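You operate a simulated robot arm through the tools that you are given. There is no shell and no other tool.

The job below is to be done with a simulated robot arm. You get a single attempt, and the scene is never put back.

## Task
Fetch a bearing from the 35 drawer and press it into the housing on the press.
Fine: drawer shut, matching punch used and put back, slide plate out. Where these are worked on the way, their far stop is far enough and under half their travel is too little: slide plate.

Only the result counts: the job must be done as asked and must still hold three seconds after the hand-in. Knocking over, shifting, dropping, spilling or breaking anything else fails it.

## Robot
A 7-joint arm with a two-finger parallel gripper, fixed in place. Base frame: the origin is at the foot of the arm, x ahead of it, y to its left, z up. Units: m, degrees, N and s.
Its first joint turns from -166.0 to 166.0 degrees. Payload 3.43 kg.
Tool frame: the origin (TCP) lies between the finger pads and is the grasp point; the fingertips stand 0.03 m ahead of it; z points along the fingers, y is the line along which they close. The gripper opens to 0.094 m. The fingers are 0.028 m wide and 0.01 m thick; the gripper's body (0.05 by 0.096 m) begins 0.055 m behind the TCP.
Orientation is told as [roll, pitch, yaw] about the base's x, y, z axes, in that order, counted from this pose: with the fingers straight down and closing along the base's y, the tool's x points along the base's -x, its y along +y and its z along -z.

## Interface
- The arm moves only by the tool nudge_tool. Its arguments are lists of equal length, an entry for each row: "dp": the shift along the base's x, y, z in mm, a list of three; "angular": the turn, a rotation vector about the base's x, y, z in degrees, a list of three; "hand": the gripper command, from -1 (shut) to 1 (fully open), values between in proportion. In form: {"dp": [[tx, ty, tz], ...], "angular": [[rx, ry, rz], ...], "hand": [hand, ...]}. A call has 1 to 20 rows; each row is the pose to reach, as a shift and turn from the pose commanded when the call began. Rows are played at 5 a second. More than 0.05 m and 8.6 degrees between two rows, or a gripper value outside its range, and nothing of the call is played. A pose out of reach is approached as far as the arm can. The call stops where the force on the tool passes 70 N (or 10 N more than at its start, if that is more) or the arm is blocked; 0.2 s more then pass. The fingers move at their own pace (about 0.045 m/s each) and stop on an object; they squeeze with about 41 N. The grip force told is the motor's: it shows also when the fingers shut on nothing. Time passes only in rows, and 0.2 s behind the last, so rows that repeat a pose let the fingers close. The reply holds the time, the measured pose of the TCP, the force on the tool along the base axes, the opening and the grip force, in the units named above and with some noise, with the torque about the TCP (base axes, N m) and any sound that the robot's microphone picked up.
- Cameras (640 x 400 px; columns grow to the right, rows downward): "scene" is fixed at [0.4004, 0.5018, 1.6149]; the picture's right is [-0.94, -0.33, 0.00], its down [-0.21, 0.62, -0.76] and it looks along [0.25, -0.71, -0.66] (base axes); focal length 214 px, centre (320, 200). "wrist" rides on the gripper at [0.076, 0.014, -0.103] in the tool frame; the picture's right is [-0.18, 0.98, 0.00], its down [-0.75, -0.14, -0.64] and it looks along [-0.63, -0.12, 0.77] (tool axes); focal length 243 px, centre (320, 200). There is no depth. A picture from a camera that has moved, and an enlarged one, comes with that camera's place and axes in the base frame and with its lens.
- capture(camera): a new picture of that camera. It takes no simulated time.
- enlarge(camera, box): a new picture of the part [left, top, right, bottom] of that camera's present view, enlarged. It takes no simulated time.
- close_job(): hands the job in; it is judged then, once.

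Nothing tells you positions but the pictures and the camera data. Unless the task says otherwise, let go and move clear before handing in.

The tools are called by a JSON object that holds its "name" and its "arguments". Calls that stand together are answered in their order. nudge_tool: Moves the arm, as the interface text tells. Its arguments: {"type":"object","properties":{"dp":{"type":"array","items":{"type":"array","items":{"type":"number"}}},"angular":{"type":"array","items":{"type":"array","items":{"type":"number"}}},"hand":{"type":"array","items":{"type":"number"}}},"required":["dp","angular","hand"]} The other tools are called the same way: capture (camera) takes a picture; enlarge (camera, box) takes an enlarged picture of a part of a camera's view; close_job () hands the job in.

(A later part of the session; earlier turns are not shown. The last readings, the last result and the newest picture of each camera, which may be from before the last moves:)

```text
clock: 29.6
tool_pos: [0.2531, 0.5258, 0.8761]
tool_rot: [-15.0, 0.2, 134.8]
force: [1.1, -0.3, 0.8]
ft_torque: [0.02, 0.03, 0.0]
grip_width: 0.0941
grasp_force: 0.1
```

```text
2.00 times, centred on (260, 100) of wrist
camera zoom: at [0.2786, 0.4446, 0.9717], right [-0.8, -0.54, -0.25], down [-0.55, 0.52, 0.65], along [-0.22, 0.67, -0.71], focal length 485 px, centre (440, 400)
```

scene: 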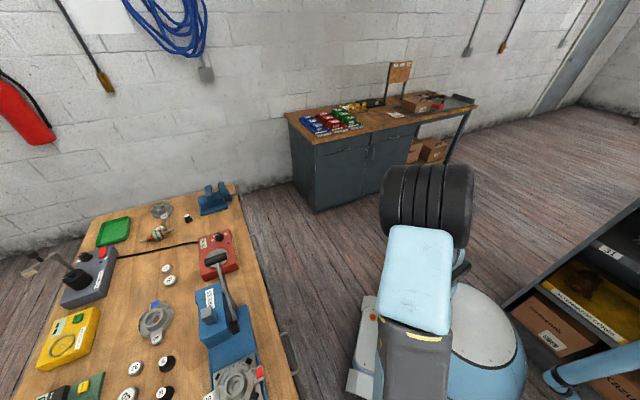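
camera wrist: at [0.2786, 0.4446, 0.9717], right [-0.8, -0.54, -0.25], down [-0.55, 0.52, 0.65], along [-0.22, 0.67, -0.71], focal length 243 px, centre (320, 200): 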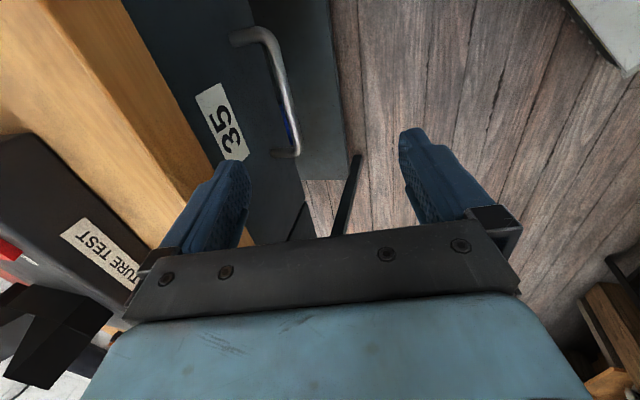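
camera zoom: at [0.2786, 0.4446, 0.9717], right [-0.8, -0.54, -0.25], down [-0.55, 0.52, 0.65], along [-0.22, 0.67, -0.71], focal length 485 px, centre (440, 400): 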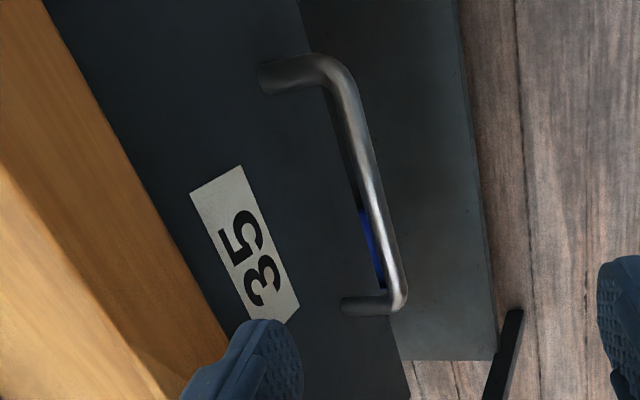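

{"name": "nudge_tool", "arguments": {"dp": [[7.2, 7.2, -36], [14.4, 14.4, -72], [21.6, 21.6, -108], [28.9, 28.9, -145]], "angular": [[0, 0, 0], [0, 0, 0], [0, 0, 0], [0, 0, 0]], "hand": [1, 1, 1, 1]}}

{"name": "capture", "arguments": {"camera": "wrist"}}

{"name": "capture", "arguments": {"camera": "scene"}}

```text
clock: 30.6
tool_pos: [0.2831, 0.5543, 0.7331]
tool_rot: [-14.9, 0.2, 134.8]
force: [0.9, -0.4, 0.9]
ft_torque: [0.04, -0.02, -0.04]
grip_width: 0.0943
grasp_force: 0.2
```

```text
taken
camera wrist: at [0.3074, 0.4735, 0.8282], right [-0.8, -0.54, -0.25], down [-0.55, 0.52, 0.65], along [-0.22, 0.67, -0.71], focal length 243 px, centre (320, 200)
```

wrist: 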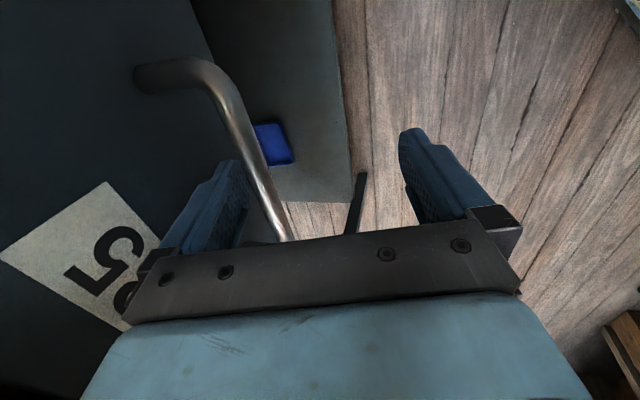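

```text
taken
```

scene: 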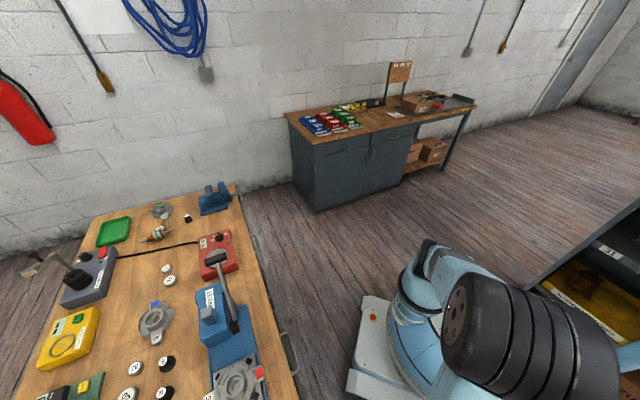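

The bar now sits between the fingers, just inside the inner finger. I'll pull the drawer toward the robot.

{"name": "nudge_tool", "arguments": {"dp": [[-7, -7, 0], [-14, -14, 0], [-21, -21, 0], [-28, -28, 0], [-35, -35, 0], [-42, -42, 0], [-49, -49, 0], [-56, -56, 0]], "angular": [[0, 0, 0], [0, 0, 0], [0, 0, 0], [0, 0, 0], [0, 0, 0], [0, 0, 0], [0, 0, 0], [0, 0, 0]], "hand": [1, 1, 1, 1, 1, 1, 1, 1]}}

{"name": "capture", "arguments": {"camera": "wrist"}}

{"name": "capture", "arguments": {"camera": "scene"}}

```text
clock: 32.4
tool_pos: [0.2259, 0.4998, 0.732]
tool_rot: [-14.9, 0.3, 134.8]
force: [0.3, -0.8, -0.3]
ft_torque: [0.0, 0.02, 0.02]
grip_width: 0.0942
grasp_force: 0.0
```

```text
taken
camera wrist: at [0.2514, 0.419, 0.8277], right [-0.8, -0.54, -0.25], down [-0.55, 0.52, 0.65], along [-0.22, 0.66, -0.71], focal length 243 px, centre (320, 200)
```

wrist: 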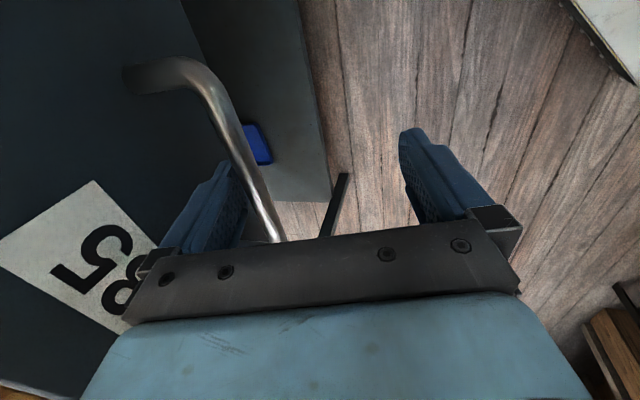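

```text
taken
```

scene: 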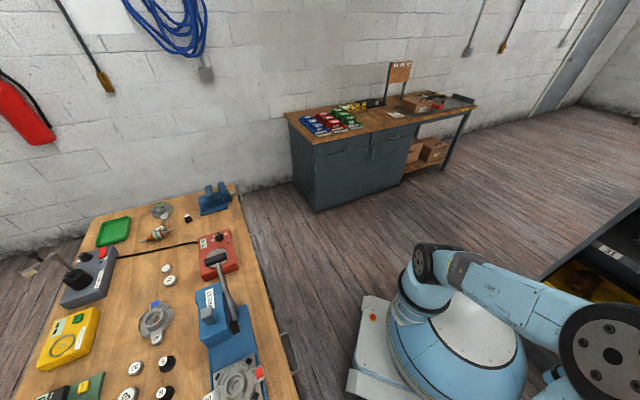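

The drawer is following, about 7 cm open so far. I'll straighten the tool while pulling further, to stay within reach.

{"name": "nudge_tool", "arguments": {"dp": [[-5, -5, 0], [-10, -10, 0], [-15, -15, 0], [-20, -20, 0], [-25, -25, 0], [-30, -30, 0], [-35, -35, 0], [-40, -40, 0]], "angular": [[-2, 2, 0], [-4, 4, 0], [-6, 6, 0], [-8, 8, 0], [-10, 10, 0], [-10.6, 10.6, 0], [-10.6, 10.6, 0], [-10.6, 10.6, 0]], "hand": [1, 1, 1, 1, 1, 1, 1, 1]}}

{"name": "capture", "arguments": {"camera": "wrist"}}

{"name": "capture", "arguments": {"camera": "scene"}}

```text
clock: 34.2
tool_pos: [0.187, 0.4589, 0.7315]
tool_rot: [0.0, 0.2, 134.9]
force: [0.2, 0.8, -0.4]
ft_torque: [0.0, 0.03, 0.01]
grip_width: 0.0939
grasp_force: 0.1
```

```text
taken
camera wrist: at [0.2297, 0.397, 0.834], right [-0.83, -0.56, 0.0], down [-0.43, 0.64, 0.64], along [-0.36, 0.53, -0.77], focal length 243 px, centre (320, 200)
```

wrist: 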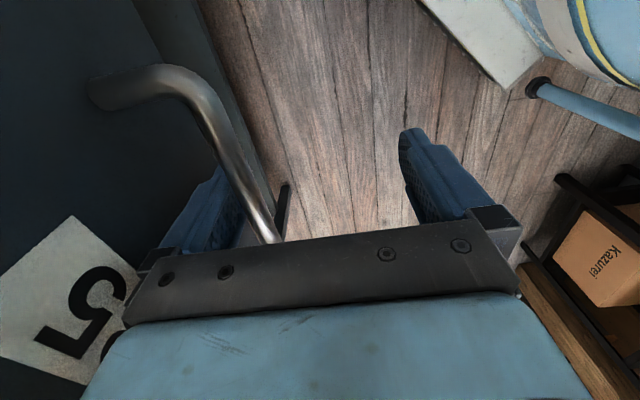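

```text
taken
```

scene: 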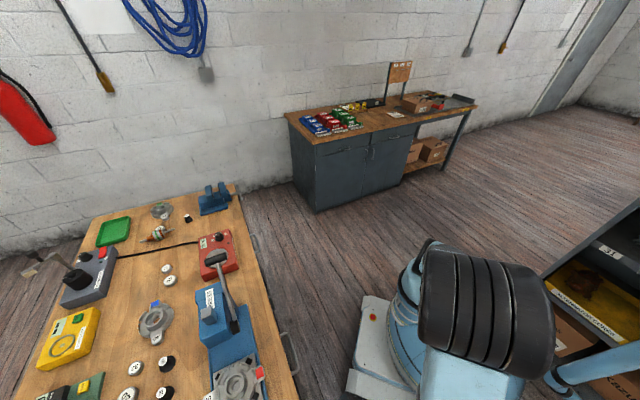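

{"name": "nudge_tool", "arguments": {"dp": [[-6, -6, 0], [-12, -12, 0], [-18, -18, 0], [-24, -24, 0], [-30, -30, 0], [-36, -36, 0]], "angular": [[0, 0, 0], [0, 0, 0], [0, 0, 0], [0, 0, 0], [0, 0, 0], [0, 0, 0]], "hand": [1, 1, 1, 1, 1, 1]}}

{"name": "capture", "arguments": {"camera": "wrist"}}

{"name": "capture", "arguments": {"camera": "scene"}}

```text
clock: 35.6
tool_pos: [0.1499, 0.4235, 0.7327]
tool_rot: [0.1, 0.3, 134.8]
force: [-1.0, 0.2, 0.0]
ft_torque: [0.0, 0.02, 0.01]
grip_width: 0.094
grasp_force: 0.1
```

```text
taken
camera wrist: at [0.1944, 0.361, 0.8347], right [-0.83, -0.56, 0.0], down [-0.43, 0.64, 0.64], along [-0.36, 0.53, -0.77], focal length 243 px, centre (320, 200)
```

wrist: 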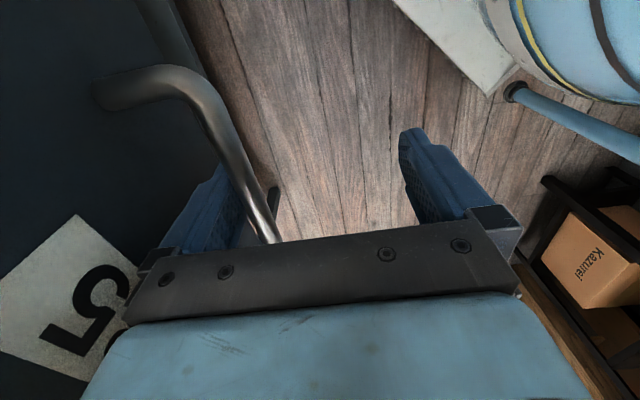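

```text
taken
```

scene: 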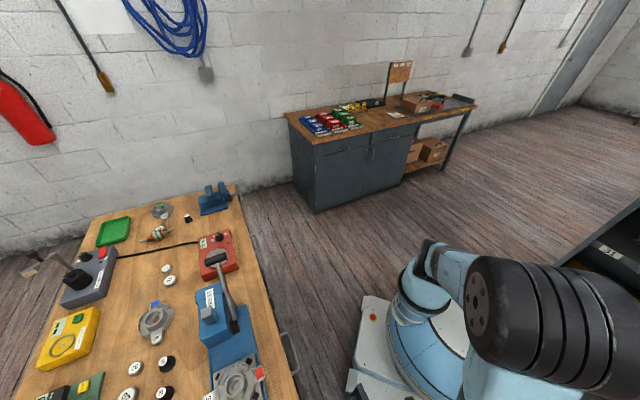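

The drawer is about 18 cm open. I'll unhook, rise straight up, and look inside.

{"name": "nudge_tool", "arguments": {"dp": [[4, 4, 0], [4, 4, 40], [4, 4, 80], [4, 4, 120], [10, 10, 160], [20, 20, 200], [30, 30, 240], [50, 50, 280], [70, 70, 310]], "angular": [[0, 0, 0], [0, 0, 0], [0, 0, 0], [0, 0, 0], [0, 0, 0], [0, 0, 0], [0, 0, 0], [0, 0, 0], [0, 0, 0]], "hand": [1, 1, 1, 1, 1, 1, 1, 1, 1]}}

{"name": "capture", "arguments": {"camera": "wrist"}}

{"name": "capture", "arguments": {"camera": "scene"}}

```text
clock: 37.6
tool_pos: [0.2201, 0.4937, 1.0427]
tool_rot: [0.1, 0.4, 134.9]
force: [-0.4, 0.1, -0.1]
ft_torque: [0.0, 0.01, -0.01]
grip_width: 0.0938
grasp_force: 0.1
```

```text
taken
camera wrist: at [0.2633, 0.4317, 1.1438], right [-0.83, -0.56, 0.0], down [-0.43, 0.64, 0.64], along [-0.36, 0.53, -0.77], focal length 243 px, centre (320, 200)
```

wrist: 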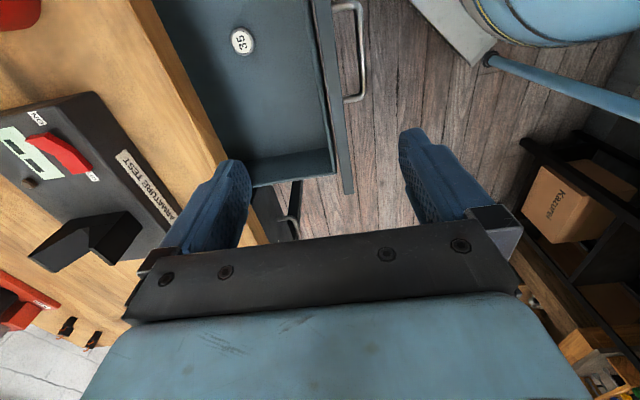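

```text
taken
```

scene: 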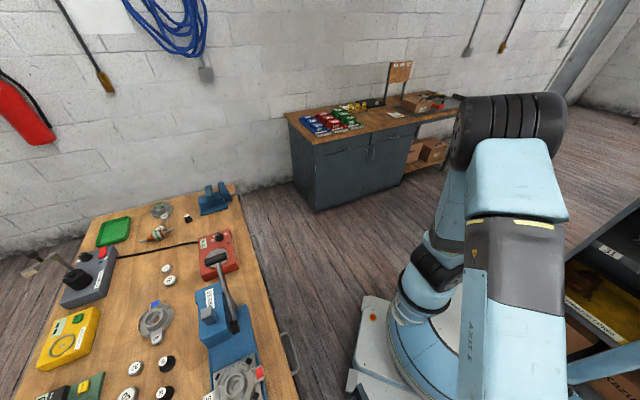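

I can see a disc marked "35" inside the open drawer. I'll zoom in on it.

{"name": "enlarge", "arguments": {"camera": "wrist", "box": [150, 0, 390, 190]}}

{"name": "enlarge", "arguments": {"camera": "wrist", "box": [210, 15, 274, 65]}}

```text
2.11 times, centred on (270, 95) of wrist
camera zoom: at [0.2633, 0.4317, 1.1438], right [-0.83, -0.56, 0.0], down [-0.43, 0.64, 0.64], along [-0.36, 0.53, -0.77], focal length 511 px, centre (425, 421)
```

zoom: 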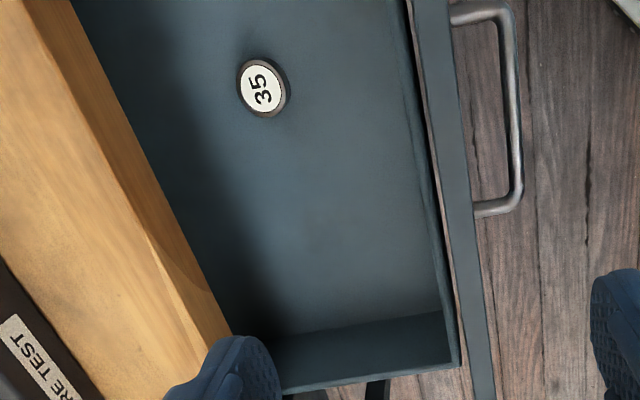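

```text
8.00 times, centred on (242, 40) of wrist
camera zoom: at [0.2633, 0.4317, 1.1438], right [-0.83, -0.56, 0.0], down [-0.43, 0.64, 0.64], along [-0.36, 0.53, -0.77], focal length 1941 px, centre (944, 1480)
```

zoom: 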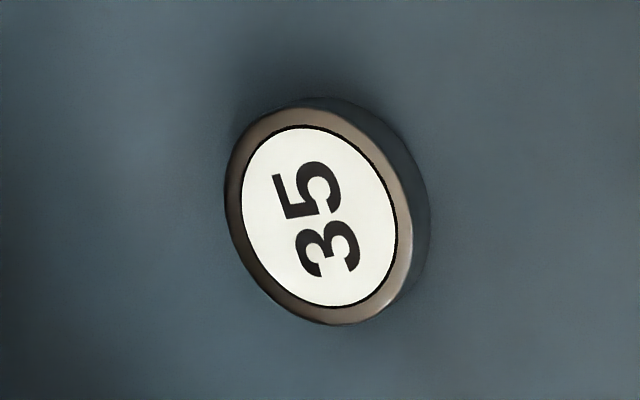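

The bearing lies at about n 0.615, t 0.148, too close under the bench edge for the gripper body. I'll put the closed fingers inside the drawer behind its front panel and draw it out further.

{"name": "nudge_tool", "arguments": {"dp": [[16, 16, 0], [16, 16, 0], [16, 16, -40], [16, 16, -80], [16, 16, -120], [16, 16, -160], [16, 16, -200], [16, 16, -230], [16, 16, -247]], "angular": [[0, 0, 0], [0, 0, 0], [0, 0, 0], [0, 0, 0], [0, 0, 0], [0, 0, 0], [0, 0, 0], [0, 0, 0], [0, 0, 0]], "hand": [-1, -1, -1, -1, -1, -1, -1, -1, -1]}}

{"name": "capture", "arguments": {"camera": "wrist"}}

```text
clock: 39.6
tool_pos: [0.2372, 0.5105, 0.7944]
tool_rot: [0.1, 0.3, 135.0]
force: [0.4, -1.2, 0.3]
ft_torque: [0.02, -0.01, 0.0]
grip_width: 0.0001
grasp_force: 33.2
```

```text
taken
camera wrist: at [0.2802, 0.4485, 0.897], right [-0.83, -0.56, 0.0], down [-0.43, 0.64, 0.64], along [-0.36, 0.53, -0.77], focal length 243 px, centre (320, 200)
```

wrist: 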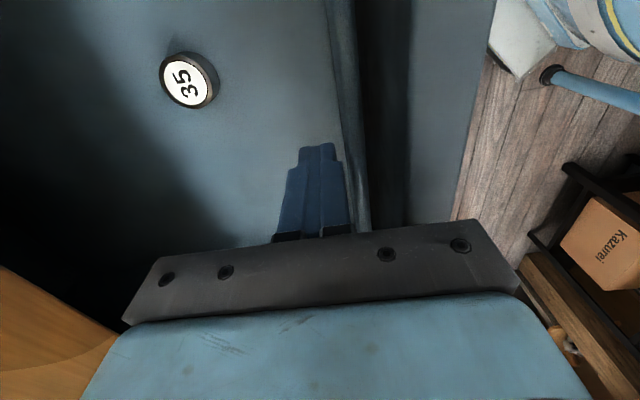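

{"name": "nudge_tool", "arguments": {"dp": [[-6, -6, 0], [-12, -12, 0], [-18, -18, 0], [-24, -24, 0], [-30, -30, 0], [-36, -36, 0], [-42, -42, 0], [-48, -48, 0], [-54, -54, 0]], "angular": [[0, 0, 0], [0, 0, 0], [0, 0, 0], [0, 0, 0], [0, 0, 0], [0, 0, 0], [0, 0, 0], [0, 0, 0], [0, 0, 0]], "hand": [-1, -1, -1, -1, -1, -1, -1, -1, -1]}}

{"name": "capture", "arguments": {"camera": "wrist"}}

{"name": "capture", "arguments": {"camera": "scene"}}

```text
clock: 41.6
tool_pos: [0.1817, 0.4559, 0.7952]
tool_rot: [0.1, 0.2, 135.0]
force: [-3.4, 1.4, 11.3]
ft_torque: [0.07, 0.18, -0.01]
grip_width: 0.0
grasp_force: 33.5
```

```text
taken
camera wrist: at [0.2256, 0.393, 0.8976], right [-0.83, -0.56, 0.0], down [-0.43, 0.64, 0.64], along [-0.36, 0.53, -0.77], focal length 243 px, centre (320, 200)
```

wrist: 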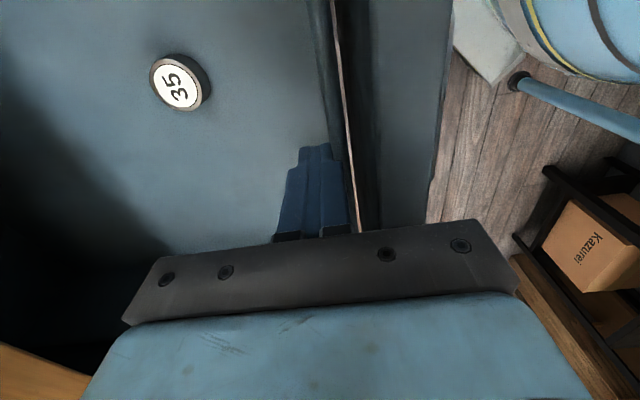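

```text
taken
```

scene: 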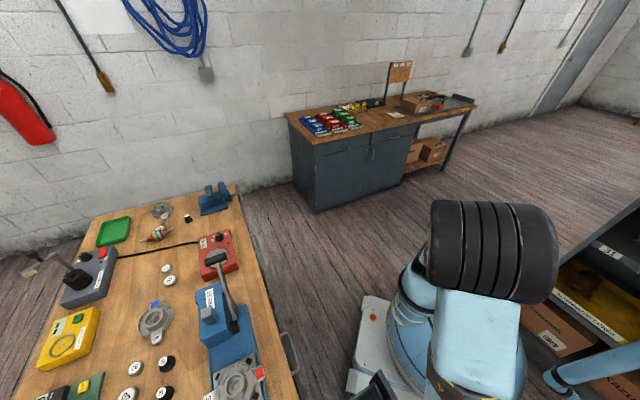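

The drawer is about 25 cm open and the bearing is now at about n 0.549, t 0.147. I'll back off the panel, rise, open the fingers, and hover above the bearing.

{"name": "nudge_tool", "arguments": {"dp": [[6, 6, 0], [8, 8, 40], [10, 10, 80], [20, 12, 120], [40, 16, 150], [60, 22, 150], [80, 28, 150], [102, 36, 150]], "angular": [[0, 0, 0], [0, 0, 0], [0, 0, 0], [0, 0, 0], [0, 0, 0], [0, 0, 0], [0, 0, 0], [0, 0, 0]], "hand": [-1, -1, -1, 0, 1, 1, 1, 1]}}

{"name": "capture", "arguments": {"camera": "wrist"}}

```text
clock: 43.4
tool_pos: [0.2848, 0.4918, 0.9416]
tool_rot: [0.1, 0.3, 134.9]
force: [-0.1, 0.3, 0.4]
ft_torque: [0.0, -0.03, -0.01]
grip_width: 0.0939
grasp_force: 0.0
```

```text
taken
camera wrist: at [0.3284, 0.4296, 1.0458], right [-0.83, -0.56, 0.0], down [-0.43, 0.64, 0.64], along [-0.36, 0.53, -0.77], focal length 243 px, centre (320, 200)
```

wrist: 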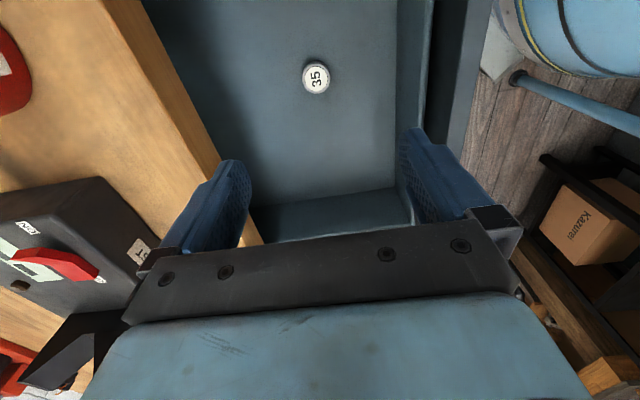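

{"name": "enlarge", "arguments": {"camera": "wrist", "box": [276, 45, 356, 110]}}

```text
6.15 times, centred on (316, 78) of wrist
camera zoom: at [0.3284, 0.4296, 1.0458], right [-0.83, -0.56, 0.0], down [-0.43, 0.64, 0.64], along [-0.36, 0.53, -0.77], focal length 1493 px, centre (345, 954)
```

zoom: 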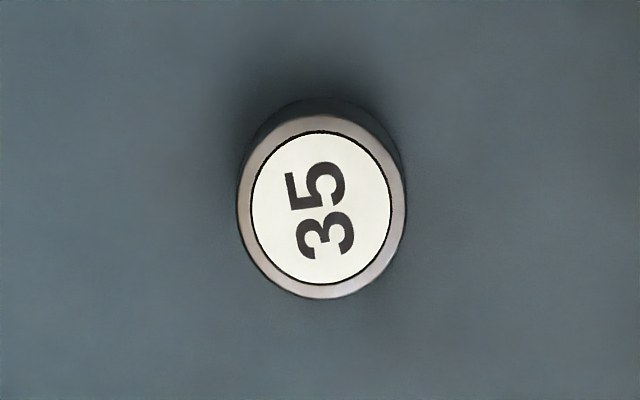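

{"name": "nudge_tool", "arguments": {"dp": [[2, 6, -40], [2, 6, -80], [2, 6, -120], [2, 6, -160], [2, 6, -190], [2, 6, -206]], "angular": [[0, 0, 0], [0, 0, 0], [0, 0, 0], [0, 0, 0], [0, 0, 0], [0, 0, 0]], "hand": [0.4, 0.4, 0.4, 0.4, 0.4, 0.4]}}

{"name": "capture", "arguments": {"camera": "wrist"}}

{"name": "enlarge", "arguments": {"camera": "wrist", "box": [200, 100, 440, 250]}}

```text
clock: 44.8
tool_pos: [0.2845, 0.498, 0.7389]
tool_rot: [0.1, 0.3, 134.9]
force: [1.5, -0.4, 0.0]
ft_torque: [0.02, 0.01, 0.03]
grip_width: 0.0656
grasp_force: 0.0
```

```text
taken
camera wrist: at [0.3283, 0.4358, 0.8407], right [-0.83, -0.56, 0.0], down [-0.43, 0.64, 0.64], along [-0.36, 0.53, -0.77], focal length 243 px, centre (320, 200)
```

wrist: 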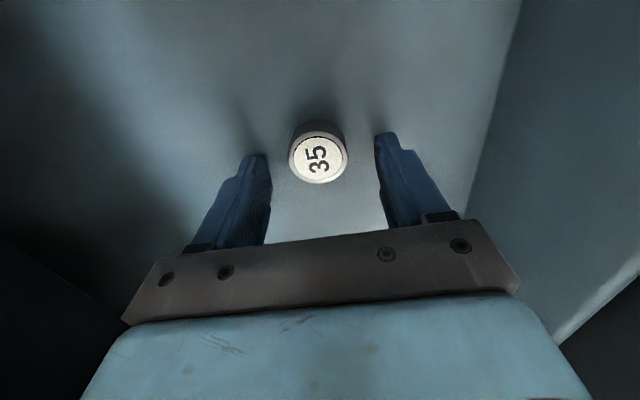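

```text
2.67 times, centred on (320, 175) of wrist
camera zoom: at [0.3283, 0.4358, 0.8407], right [-0.83, -0.56, 0.0], down [-0.43, 0.64, 0.64], along [-0.36, 0.53, -0.77], focal length 647 px, centre (320, 267)
```

zoom: 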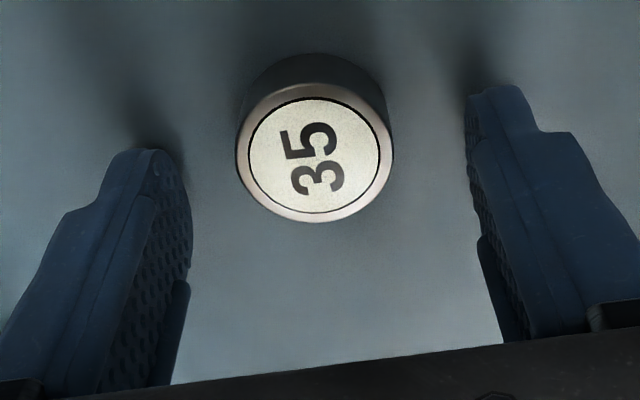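

The bearing is centred between the fingers. I'll lower a bit and grip it.

{"name": "nudge_tool", "arguments": {"dp": [[0, 0, -6], [0, 0, -12], [0, 0, -12], [0, 0, -12], [0, 0, -12], [0, 0, -12]], "angular": [[0, 0, 0], [0, 0, 0], [0, 0, 0], [0, 0, 0], [0, 0, 0], [0, 0, 0]], "hand": [0.4, 0.4, -1, -1, -1, -1]}}

{"name": "enlarge", "arguments": {"camera": "wrist", "box": [200, 100, 440, 250]}}

```text
clock: 45.4
tool_pos: [0.2867, 0.5005, 0.7323]
tool_rot: [-0.3, 0.4, 134.9]
force: [1.4, -3.8, 13.9]
ft_torque: [-0.27, 0.45, 0.31]
grip_width: 0.0507
grasp_force: 1.4
stopped in row 3: the force on the tool passed its limit at 91 N (the readings are from after the stop); the commanded pose is now the measured one
```

```text
2.67 times, centred on (320, 175) of wrist
camera zoom: at [0.33, 0.4366, 0.8348], right [-0.83, -0.56, -0.01], down [-0.44, 0.63, 0.64], along [-0.36, 0.53, -0.77], focal length 647 px, centre (320, 267)
```

zoom: 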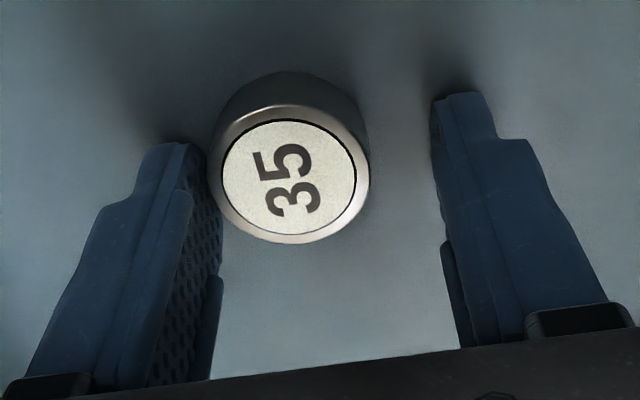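

The fingertips touched the drawer floor at z about 0.70. I'll raise 5 mm and close on the bearing.

{"name": "nudge_tool", "arguments": {"dp": [[0, 0, 5], [0, 0, 6], [0, 0, 6], [0, 0, 6], [0, 0, 6], [0, 0, 6]], "angular": [[0, 0, 0], [0, 0, 0], [0, 0, 0], [0, 0, 0], [0, 0, 0], [0, 0, 0]], "hand": [0, 0, -1, -1, -1, -1]}}

{"name": "enlarge", "arguments": {"camera": "wrist", "box": [200, 100, 440, 250]}}

```text
clock: 46.8
tool_pos: [0.2859, 0.5003, 0.7372]
tool_rot: [-0.3, 0.4, 134.9]
force: [0.3, 0.1, -1.0]
ft_torque: [0.01, -0.01, 0.01]
grip_width: 0.0338
grasp_force: 41.2
```

```text
2.67 times, centred on (320, 175) of wrist
camera zoom: at [0.3295, 0.4373, 0.8398], right [-0.83, -0.56, -0.01], down [-0.44, 0.63, 0.64], along [-0.36, 0.53, -0.77], focal length 647 px, centre (320, 267)
```

zoom: 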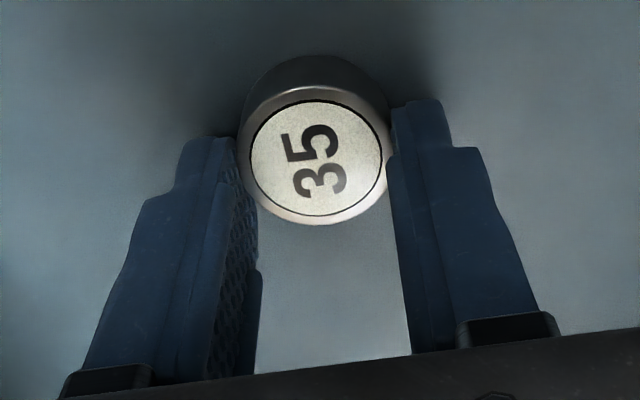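

The bearing is gripped. I'll lift it straight out of the drawer.

{"name": "nudge_tool", "arguments": {"dp": [[0, 0, 20], [0, 0, 50], [0, 0, 90], [0, 0, 130], [0, 0, 170], [0, 0, 210], [0, 0, 250], [0, 0, 290], [0, 0, 330]], "angular": [[0, 0, 0], [0, 0, 0], [0, 0, 0], [0, 0, 0], [0, 0, 0], [0, 0, 0], [0, 0, 0], [0, 0, 0], [0, 0, 0]], "hand": [-1, -1, -1, -1, -1, -1, -1, -1, -1]}}

{"name": "capture", "arguments": {"camera": "wrist"}}

{"name": "capture", "arguments": {"camera": "scene"}}

```text
clock: 48.8
tool_pos: [0.2857, 0.4994, 1.0665]
tool_rot: [-0.2, 0.1, 134.9]
force: [-0.4, 0.1, 0.2]
ft_torque: [-0.02, -0.01, -0.04]
grip_width: 0.0335
grasp_force: 40.7
```

```text
taken
camera wrist: at [0.3291, 0.4373, 1.1694], right [-0.83, -0.56, 0.0], down [-0.44, 0.63, 0.64], along [-0.36, 0.53, -0.77], focal length 243 px, centre (320, 200)
```

wrist: 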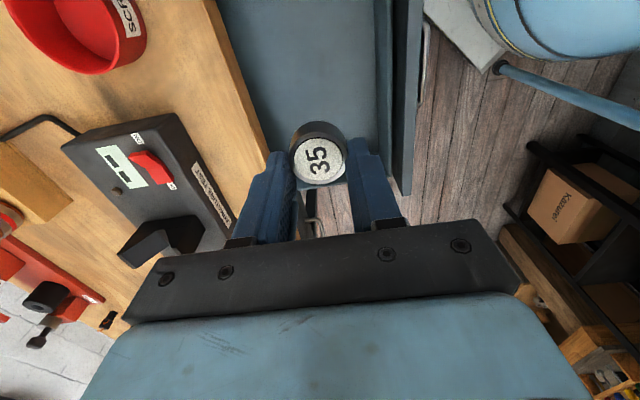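

```text
taken
```

scene: 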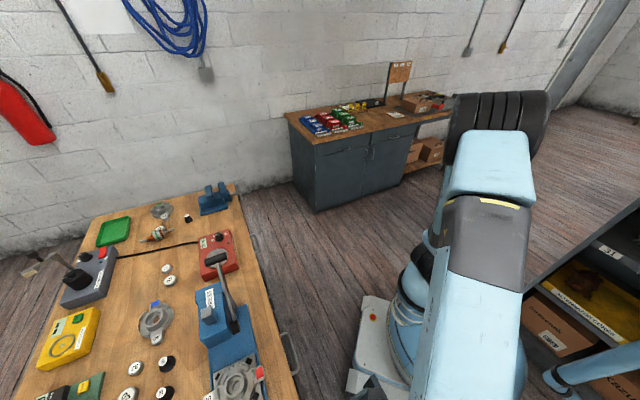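

The bearing is in hand. Now I'll move above the press to look at the housing, punches, ram and lever.

{"name": "nudge_tool", "arguments": {"dp": [[10, -3, 40], [20, -6, 80], [35, -10, 120], [60, -16, 154], [105, -28, 154], [150, -40, 154], [195, -52, 154], [240, -64, 154], [285, -76, 154], [330, -88, 154], [375, -100, 154], [415, -110, 154], [447, -120, 154]], "angular": [[0, 0, 0], [0, 0, 0], [0, 0, 0], [0, 0, 0], [0, 0, 0], [0, 0, 0], [0, 0, 0], [0, 0, 0], [0, 0, 0], [0, 0, 0], [0, 0, 0], [0, 0, 0], [0, 0, 0]], "hand": [-1, -1, -1, -1, -1, -1, -1, -1, -1, -1, -1, -1, -1]}}

{"name": "capture", "arguments": {"camera": "wrist"}}

{"name": "capture", "arguments": {"camera": "scene"}}

```text
clock: 51.6
tool_pos: [0.735, 0.3786, 1.2196]
tool_rot: [-0.3, 0.4, 134.9]
force: [-0.4, 0.7, 0.0]
ft_torque: [0.01, -0.03, -0.01]
grip_width: 0.0335
grasp_force: 40.7
```

```text
taken
camera wrist: at [0.7777, 0.3161, 1.3234], right [-0.83, -0.56, -0.01], down [-0.44, 0.63, 0.64], along [-0.36, 0.53, -0.77], focal length 243 px, centre (320, 200)
```

wrist: 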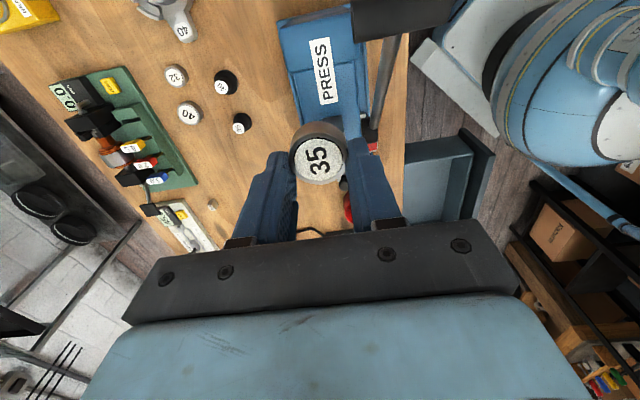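

```text
taken
```

scene: 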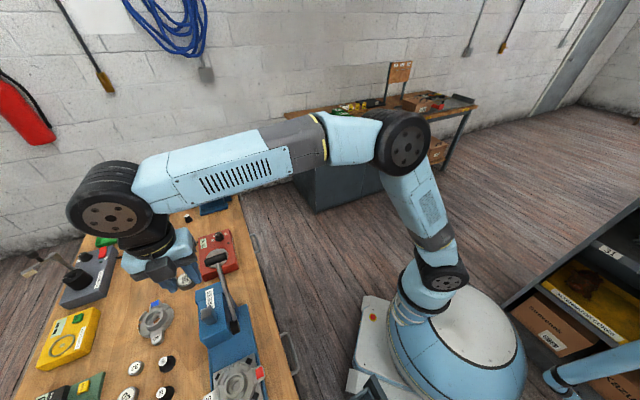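

{"name": "nudge_tool", "arguments": {"dp": [[-30, 30, 0], [-60, 60, 0], [-90, 90, 0]], "angular": [[0, 0, 0], [0, 0, 0], [0, 0, 0]], "hand": [-1, -1, -1]}}

{"name": "capture", "arguments": {"camera": "wrist"}}

{"name": "enlarge", "arguments": {"camera": "wrist", "box": [180, 0, 400, 140]}}

```text
clock: 52.4
tool_pos: [0.6457, 0.4697, 1.2195]
tool_rot: [-0.3, 0.2, 134.9]
force: [-0.3, -0.7, -1.3]
ft_torque: [0.09, 0.05, 0.0]
grip_width: 0.0336
grasp_force: 41.6
```

```text
taken
camera wrist: at [0.688, 0.4062, 1.3217], right [-0.83, -0.56, -0.01], down [-0.43, 0.63, 0.64], along [-0.36, 0.53, -0.77], focal length 243 px, centre (320, 200)
```

wrist: 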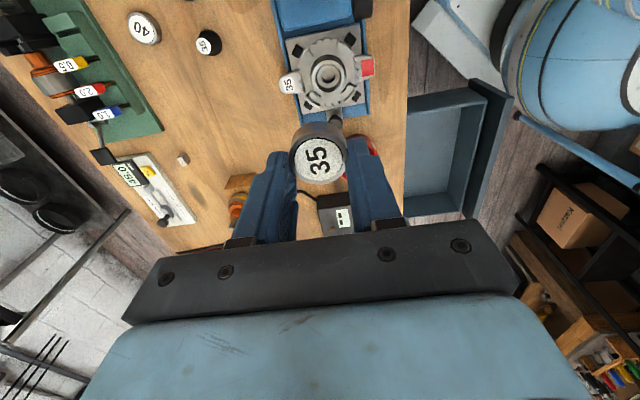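

```text
2.86 times, centred on (290, 70) of wrist
camera zoom: at [0.688, 0.4062, 1.3217], right [-0.83, -0.56, -0.01], down [-0.43, 0.63, 0.64], along [-0.36, 0.53, -0.77], focal length 693 px, centre (406, 571)
```

zoom: 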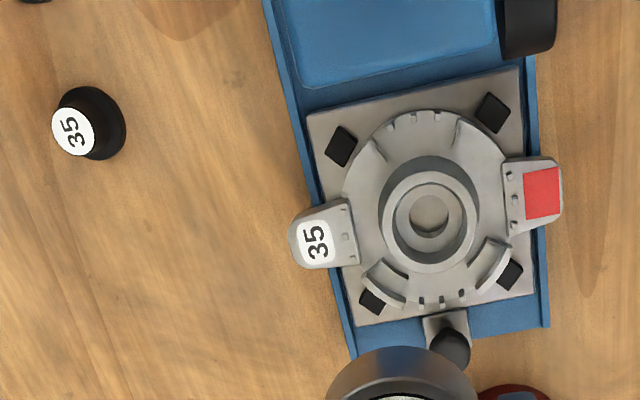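

{"name": "enlarge", "arguments": {"camera": "wrist", "box": [290, 35, 370, 110]}}

{"name": "enlarge", "arguments": {"camera": "wrist", "box": [120, 0, 280, 100]}}

```text
5.33 times, centred on (330, 72) of wrist
camera zoom: at [0.688, 0.4062, 1.3217], right [-0.83, -0.56, -0.01], down [-0.43, 0.63, 0.64], along [-0.36, 0.53, -0.77], focal length 1294 px, centre (267, 880)
```

zoom: 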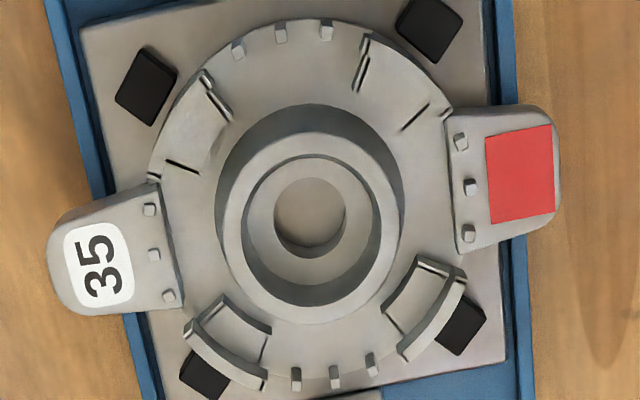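

```text
4.00 times, centred on (200, 50) of wrist
camera zoom: at [0.688, 0.4062, 1.3217], right [-0.83, -0.56, -0.01], down [-0.43, 0.63, 0.64], along [-0.36, 0.53, -0.77], focal length 970 px, centre (800, 800)
```

zoom: 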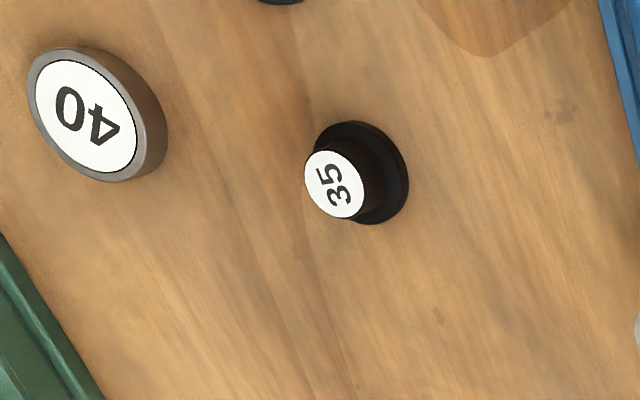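

I have a clear view of the 35 housing, with its boss bore centred near n 0.780, t -0.11. The 35 punch is near n 0.947, t -0.178. I'll go lower for a second view to pin down heights.

{"name": "nudge_tool", "arguments": {"dp": [[-7, 7, -40], [-14, 14, -80], [-21, 21, -120], [-21, 21, -140]], "angular": [[0, 0, 0], [0, 0, 0], [0, 0, 0], [0, 0, 0]], "hand": [-1, -1, -1, -1]}}

{"name": "capture", "arguments": {"camera": "wrist"}}

{"name": "enlarge", "arguments": {"camera": "wrist", "box": [240, 0, 440, 130]}}

```text
clock: 53.4
tool_pos: [0.6235, 0.4921, 1.0807]
tool_rot: [-0.4, 0.3, 134.8]
force: [0.4, -0.7, -0.7]
ft_torque: [0.06, -0.02, 0.02]
grip_width: 0.0334
grasp_force: 41.0
```

```text
taken
camera wrist: at [0.6662, 0.4293, 1.1829], right [-0.83, -0.56, -0.01], down [-0.44, 0.63, 0.64], along [-0.36, 0.53, -0.77], focal length 243 px, centre (320, 200)
```

wrist: 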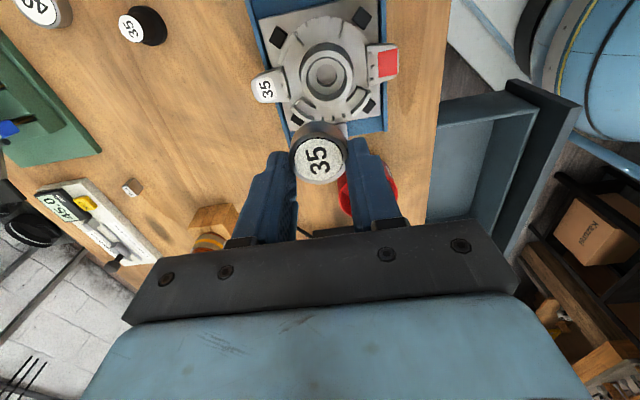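

```text
3.08 times, centred on (340, 65) of wrist
camera zoom: at [0.6662, 0.4293, 1.1829], right [-0.83, -0.56, -0.01], down [-0.44, 0.63, 0.64], along [-0.36, 0.53, -0.77], focal length 746 px, centre (258, 615)
```

zoom: 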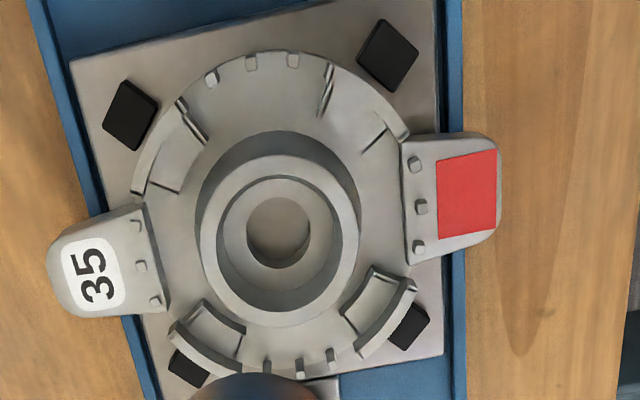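

{"name": "enlarge", "arguments": {"camera": "wrist", "box": [270, 110, 366, 170]}}

{"name": "enlarge", "arguments": {"camera": "scene", "box": [130, 240, 330, 400]}}

```text
6.67 times, centred on (318, 140) of wrist
camera zoom: at [0.6662, 0.4293, 1.1829], right [-0.83, -0.56, -0.01], down [-0.44, 0.63, 0.64], along [-0.36, 0.53, -0.77], focal length 1618 px, centre (333, 600)
```

zoom: 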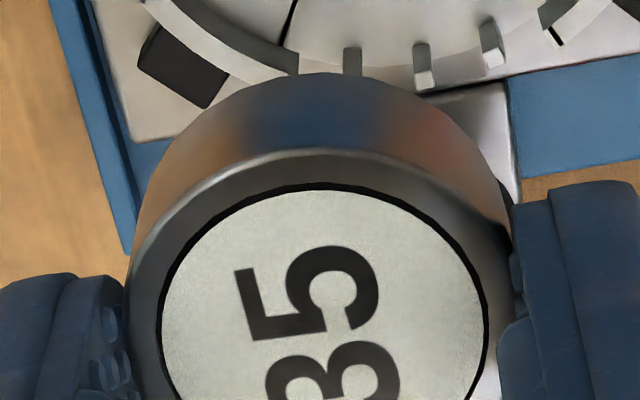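

```text
2.50 times, centred on (230, 320) of scene
camera zoom: at [0.4004, 0.5018, 1.6149], right [-0.94, -0.33, 0.0], down [-0.21, 0.62, -0.76], along [0.25, -0.71, -0.66], focal length 536 px, centre (545, -100)
```

zoom: 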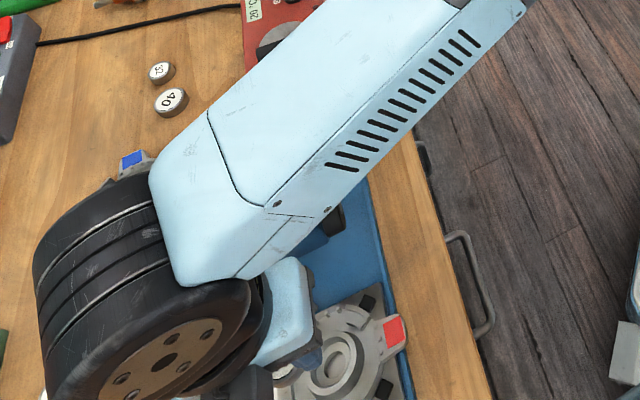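

The bearing is about 14 mm thick and sits slightly off the pad centre. I'll bring it just above the bore and check alignment visually.

{"name": "nudge_tool", "arguments": {"dp": [[1, -4, -22], [2, -8, -44], [3, -12, -66], [3.9, -16.1, -86]], "angular": [[0, 0.2, 0.1], [0, 0.4, 0.2], [-0.07, 0.5, 0.2], [-0.07, 0.5, 0.2]], "hand": [-1, -1, -1, -1]}}

{"name": "capture", "arguments": {"camera": "wrist"}}

{"name": "enlarge", "arguments": {"camera": "wrist", "box": [220, 40, 420, 190]}}

{"name": "enlarge", "arguments": {"camera": "scene", "box": [180, 300, 320, 400]}}

```text
clock: 54.4
tool_pos: [0.6261, 0.4747, 0.9941]
tool_rot: [0.2, -0.1, 135.1]
force: [-4.9, 6.1, -0.1]
ft_torque: [-0.86, -0.77, -0.01]
grip_width: 0.0333
grasp_force: 41.3
```

```text
taken
camera wrist: at [0.6714, 0.4122, 1.0968], right [-0.82, -0.57, 0.0], down [-0.43, 0.63, 0.64], along [-0.37, 0.53, -0.77], focal length 243 px, centre (320, 200)
```

wrist: 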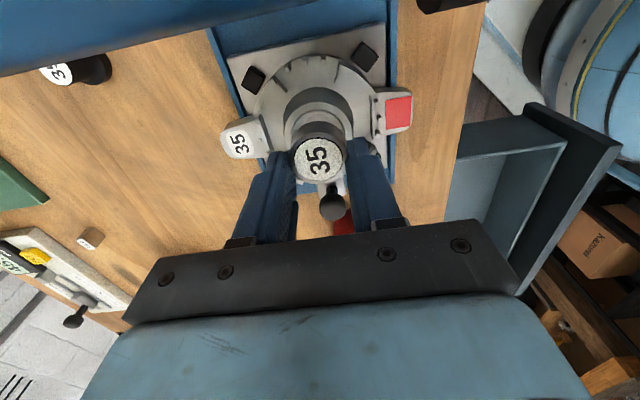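

```text
2.67 times, centred on (320, 115) of wrist
camera zoom: at [0.6714, 0.4122, 1.0968], right [-0.82, -0.57, 0.0], down [-0.43, 0.63, 0.64], along [-0.37, 0.53, -0.77], focal length 647 px, centre (320, 427)
```

zoom: 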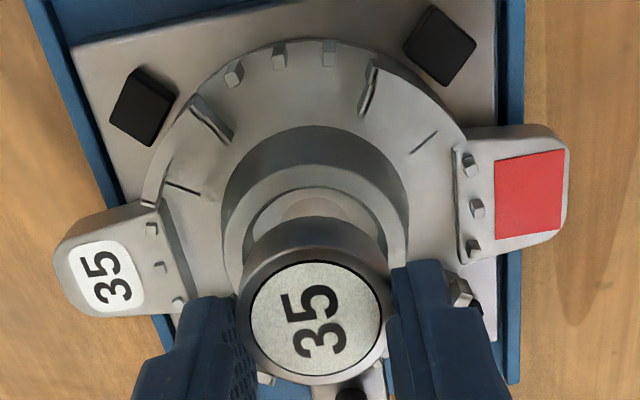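

```text
4.00 times, centred on (250, 350) of scene
camera zoom: at [0.4004, 0.5018, 1.6149], right [-0.94, -0.33, 0.0], down [-0.21, 0.62, -0.76], along [0.25, -0.71, -0.66], focal length 858 px, centre (600, -400)
```

zoom: 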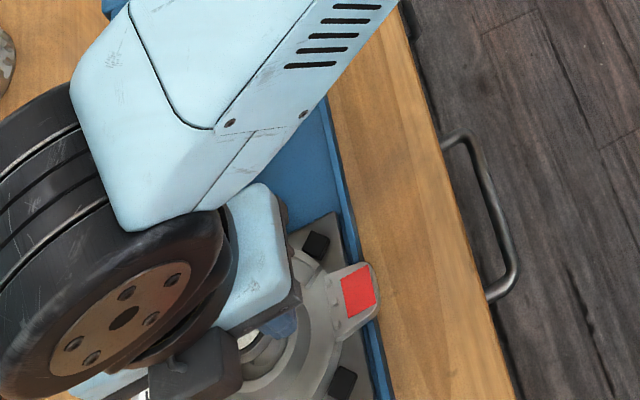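

The camera bracket is touching the press head on this side (a small force along the bench). I'll lift off, turn the wrist to yaw 45 so the camera faces the robot side, and check the alignment again.

{"name": "nudge_tool", "arguments": {"dp": [[-4, 4, 10], [-10, 10, 30], [-15, 15, 70], [-20, 20, 110], [-20, 20, 150], [-20, 20, 190]], "angular": [[0, 0, 0], [0, 0, 0], [0, 0, 0], [0, 0, 0], [0, 0, 0], [0, 0, 0]], "hand": [-1, -1, -1, -1, -1, -1]}}

{"name": "nudge_tool", "arguments": {"dp": [[0, 0, 0], [0, 0, 0], [0, 0, 0], [0, 0, 0], [0, 0, 0], [0, 0, 0], [0, 0, 0], [0, 0, 0], [0, 0, 0], [0, 0, 0], [0, 0, 0], [0, 0, 0]], "angular": [[0, 0, -8], [0, 0, -16], [0, 0, -24], [0, 0, -32], [0, 0, -40], [0, 0, -48], [0, 0, -56], [0, 0, -64], [0, 0, -72], [0, 0, -80], [0, 0, -88], [0, 0, -90]], "hand": [-1, -1, -1, -1, -1, -1, -1, -1, -1, -1, -1, -1]}}

{"name": "capture", "arguments": {"camera": "wrist"}}

{"name": "capture", "arguments": {"camera": "scene"}}

```text
clock: 55.8
tool_pos: [0.6074, 0.4957, 1.186]
tool_rot: [0.2, 0.0, 135.1]
force: [0.3, 0.3, -1.3]
ft_torque: [0.0, -0.03, 0.01]
grip_width: 0.0334
grasp_force: 41.3
```

```text
clock: 58.4
tool_pos: [0.6071, 0.4951, 1.186]
tool_rot: [0.2, 0.0, 45.0]
force: [0.5, -0.1, -1.2]
ft_torque: [0.0, 0.01, 0.01]
grip_width: 0.0335
grasp_force: 40.8
```

```text
taken
camera wrist: at [0.5442, 0.4522, 1.2878], right [-0.56, 0.83, 0.0], down [0.63, 0.43, 0.64], along [0.53, 0.36, -0.77], focal length 243 px, centre (320, 200)
```

wrist: 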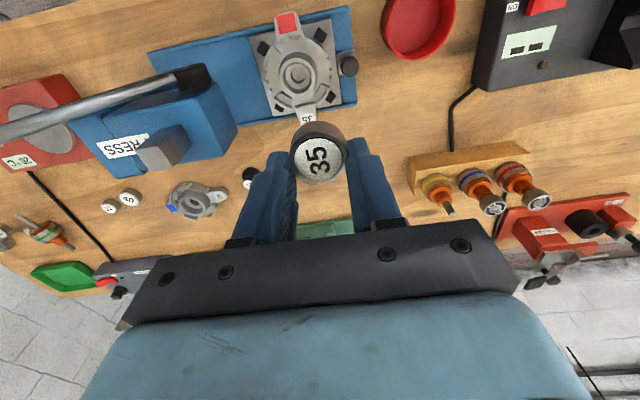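

```text
taken
```

scene: 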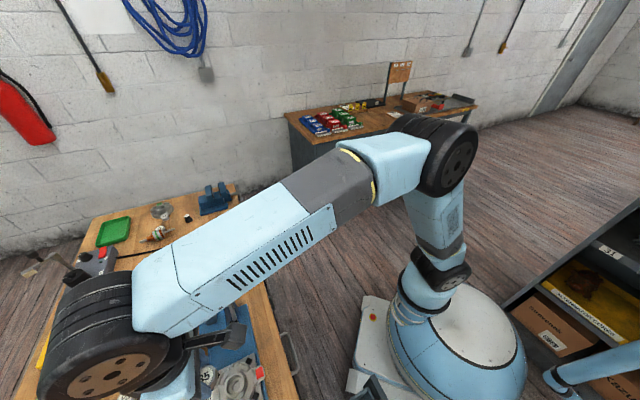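

{"name": "enlarge", "arguments": {"camera": "wrist", "box": [250, 0, 370, 120]}}

{"name": "enlarge", "arguments": {"camera": "wrist", "box": [0, 40, 260, 230]}}

```text
3.33 times, centred on (310, 60) of wrist
camera zoom: at [0.5442, 0.4522, 1.2878], right [-0.56, 0.83, 0.0], down [0.63, 0.43, 0.64], along [0.53, 0.36, -0.77], focal length 809 px, centre (353, 667)
```

zoom: 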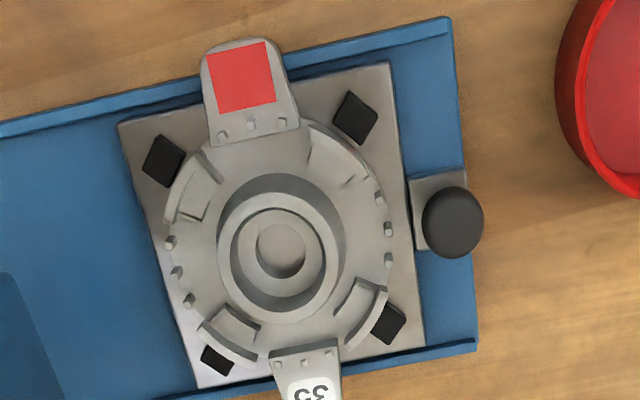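

```text
2.11 times, centred on (130, 135) of wrist
camera zoom: at [0.5442, 0.4522, 1.2878], right [-0.56, 0.83, 0.0], down [0.63, 0.43, 0.64], along [0.53, 0.36, -0.77], focal length 511 px, centre (720, 337)
```

zoom: 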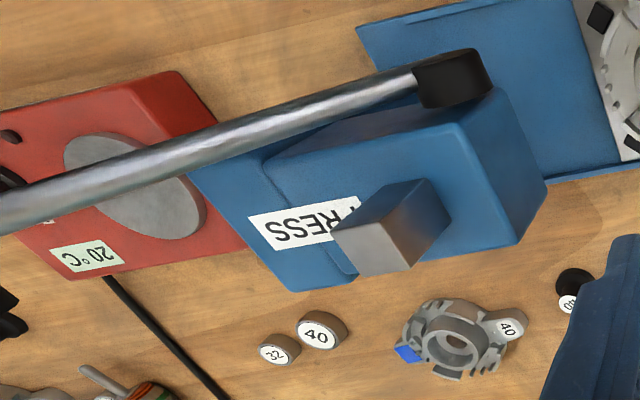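

{"name": "nudge_tool", "arguments": {"dp": [[8, -6, -30], [16, -12, -60], [24.5, -17, -90], [24.5, -17, -120], [24.5, -17, -150]], "angular": [[-0.1, -0.1, 0], [-0.1, -0.1, 0], [-0.14, -0.14, 0], [-0.14, -0.14, 0], [-0.14, -0.14, 0]], "hand": [-1, -1, -1, -1, -1]}}

{"name": "capture", "arguments": {"camera": "wrist"}}

{"name": "enlarge", "arguments": {"camera": "wrist", "box": [220, 30, 420, 190]}}

```text
clock: 59.6
tool_pos: [0.6297, 0.4782, 1.0345]
tool_rot: [-0.1, 0.0, 45.1]
force: [-1.0, -0.3, 0.2]
ft_torque: [0.02, -0.04, 0.02]
grip_width: 0.0333
grasp_force: 40.9
```

```text
taken
camera wrist: at [0.566, 0.4361, 1.1378], right [-0.57, 0.82, 0.0], down [0.63, 0.43, 0.64], along [0.53, 0.36, -0.77], focal length 243 px, centre (320, 200)
```

wrist: 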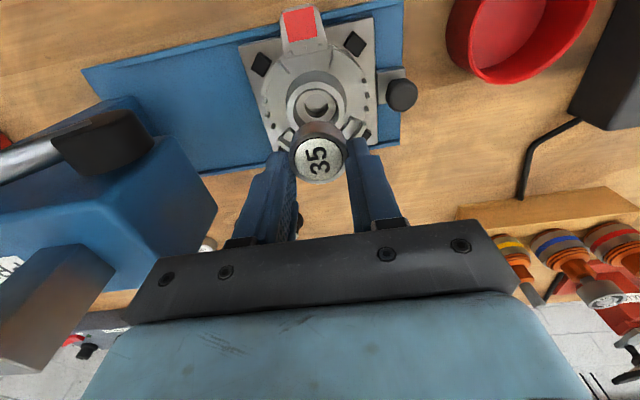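

```text
2.50 times, centred on (320, 110) of wrist
camera zoom: at [0.566, 0.4361, 1.1378], right [-0.57, 0.82, 0.0], down [0.63, 0.43, 0.64], along [0.53, 0.36, -0.77], focal length 606 px, centre (320, 425)
```

zoom: 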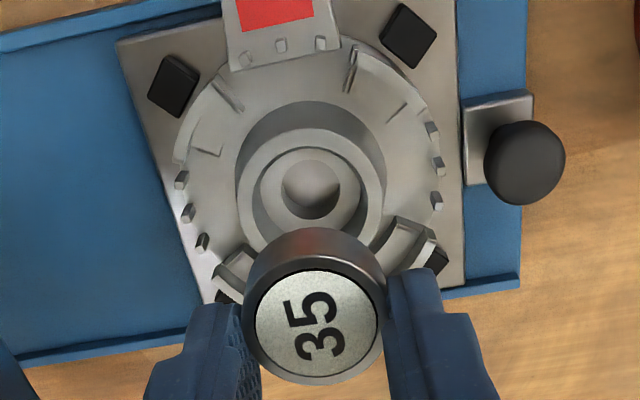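

{"name": "enlarge", "arguments": {"camera": "wrist", "box": [270, 60, 370, 140]}}

```text
5.00 times, centred on (320, 100) of wrist
camera zoom: at [0.566, 0.4361, 1.1378], right [-0.57, 0.82, 0.0], down [0.63, 0.43, 0.64], along [0.53, 0.36, -0.77], focal length 1213 px, centre (320, 700)
```

zoom: 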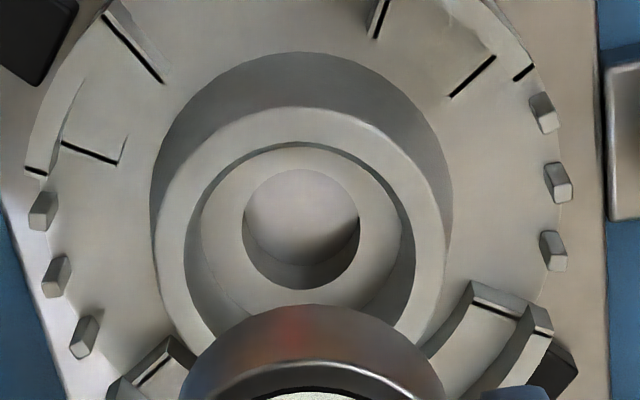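

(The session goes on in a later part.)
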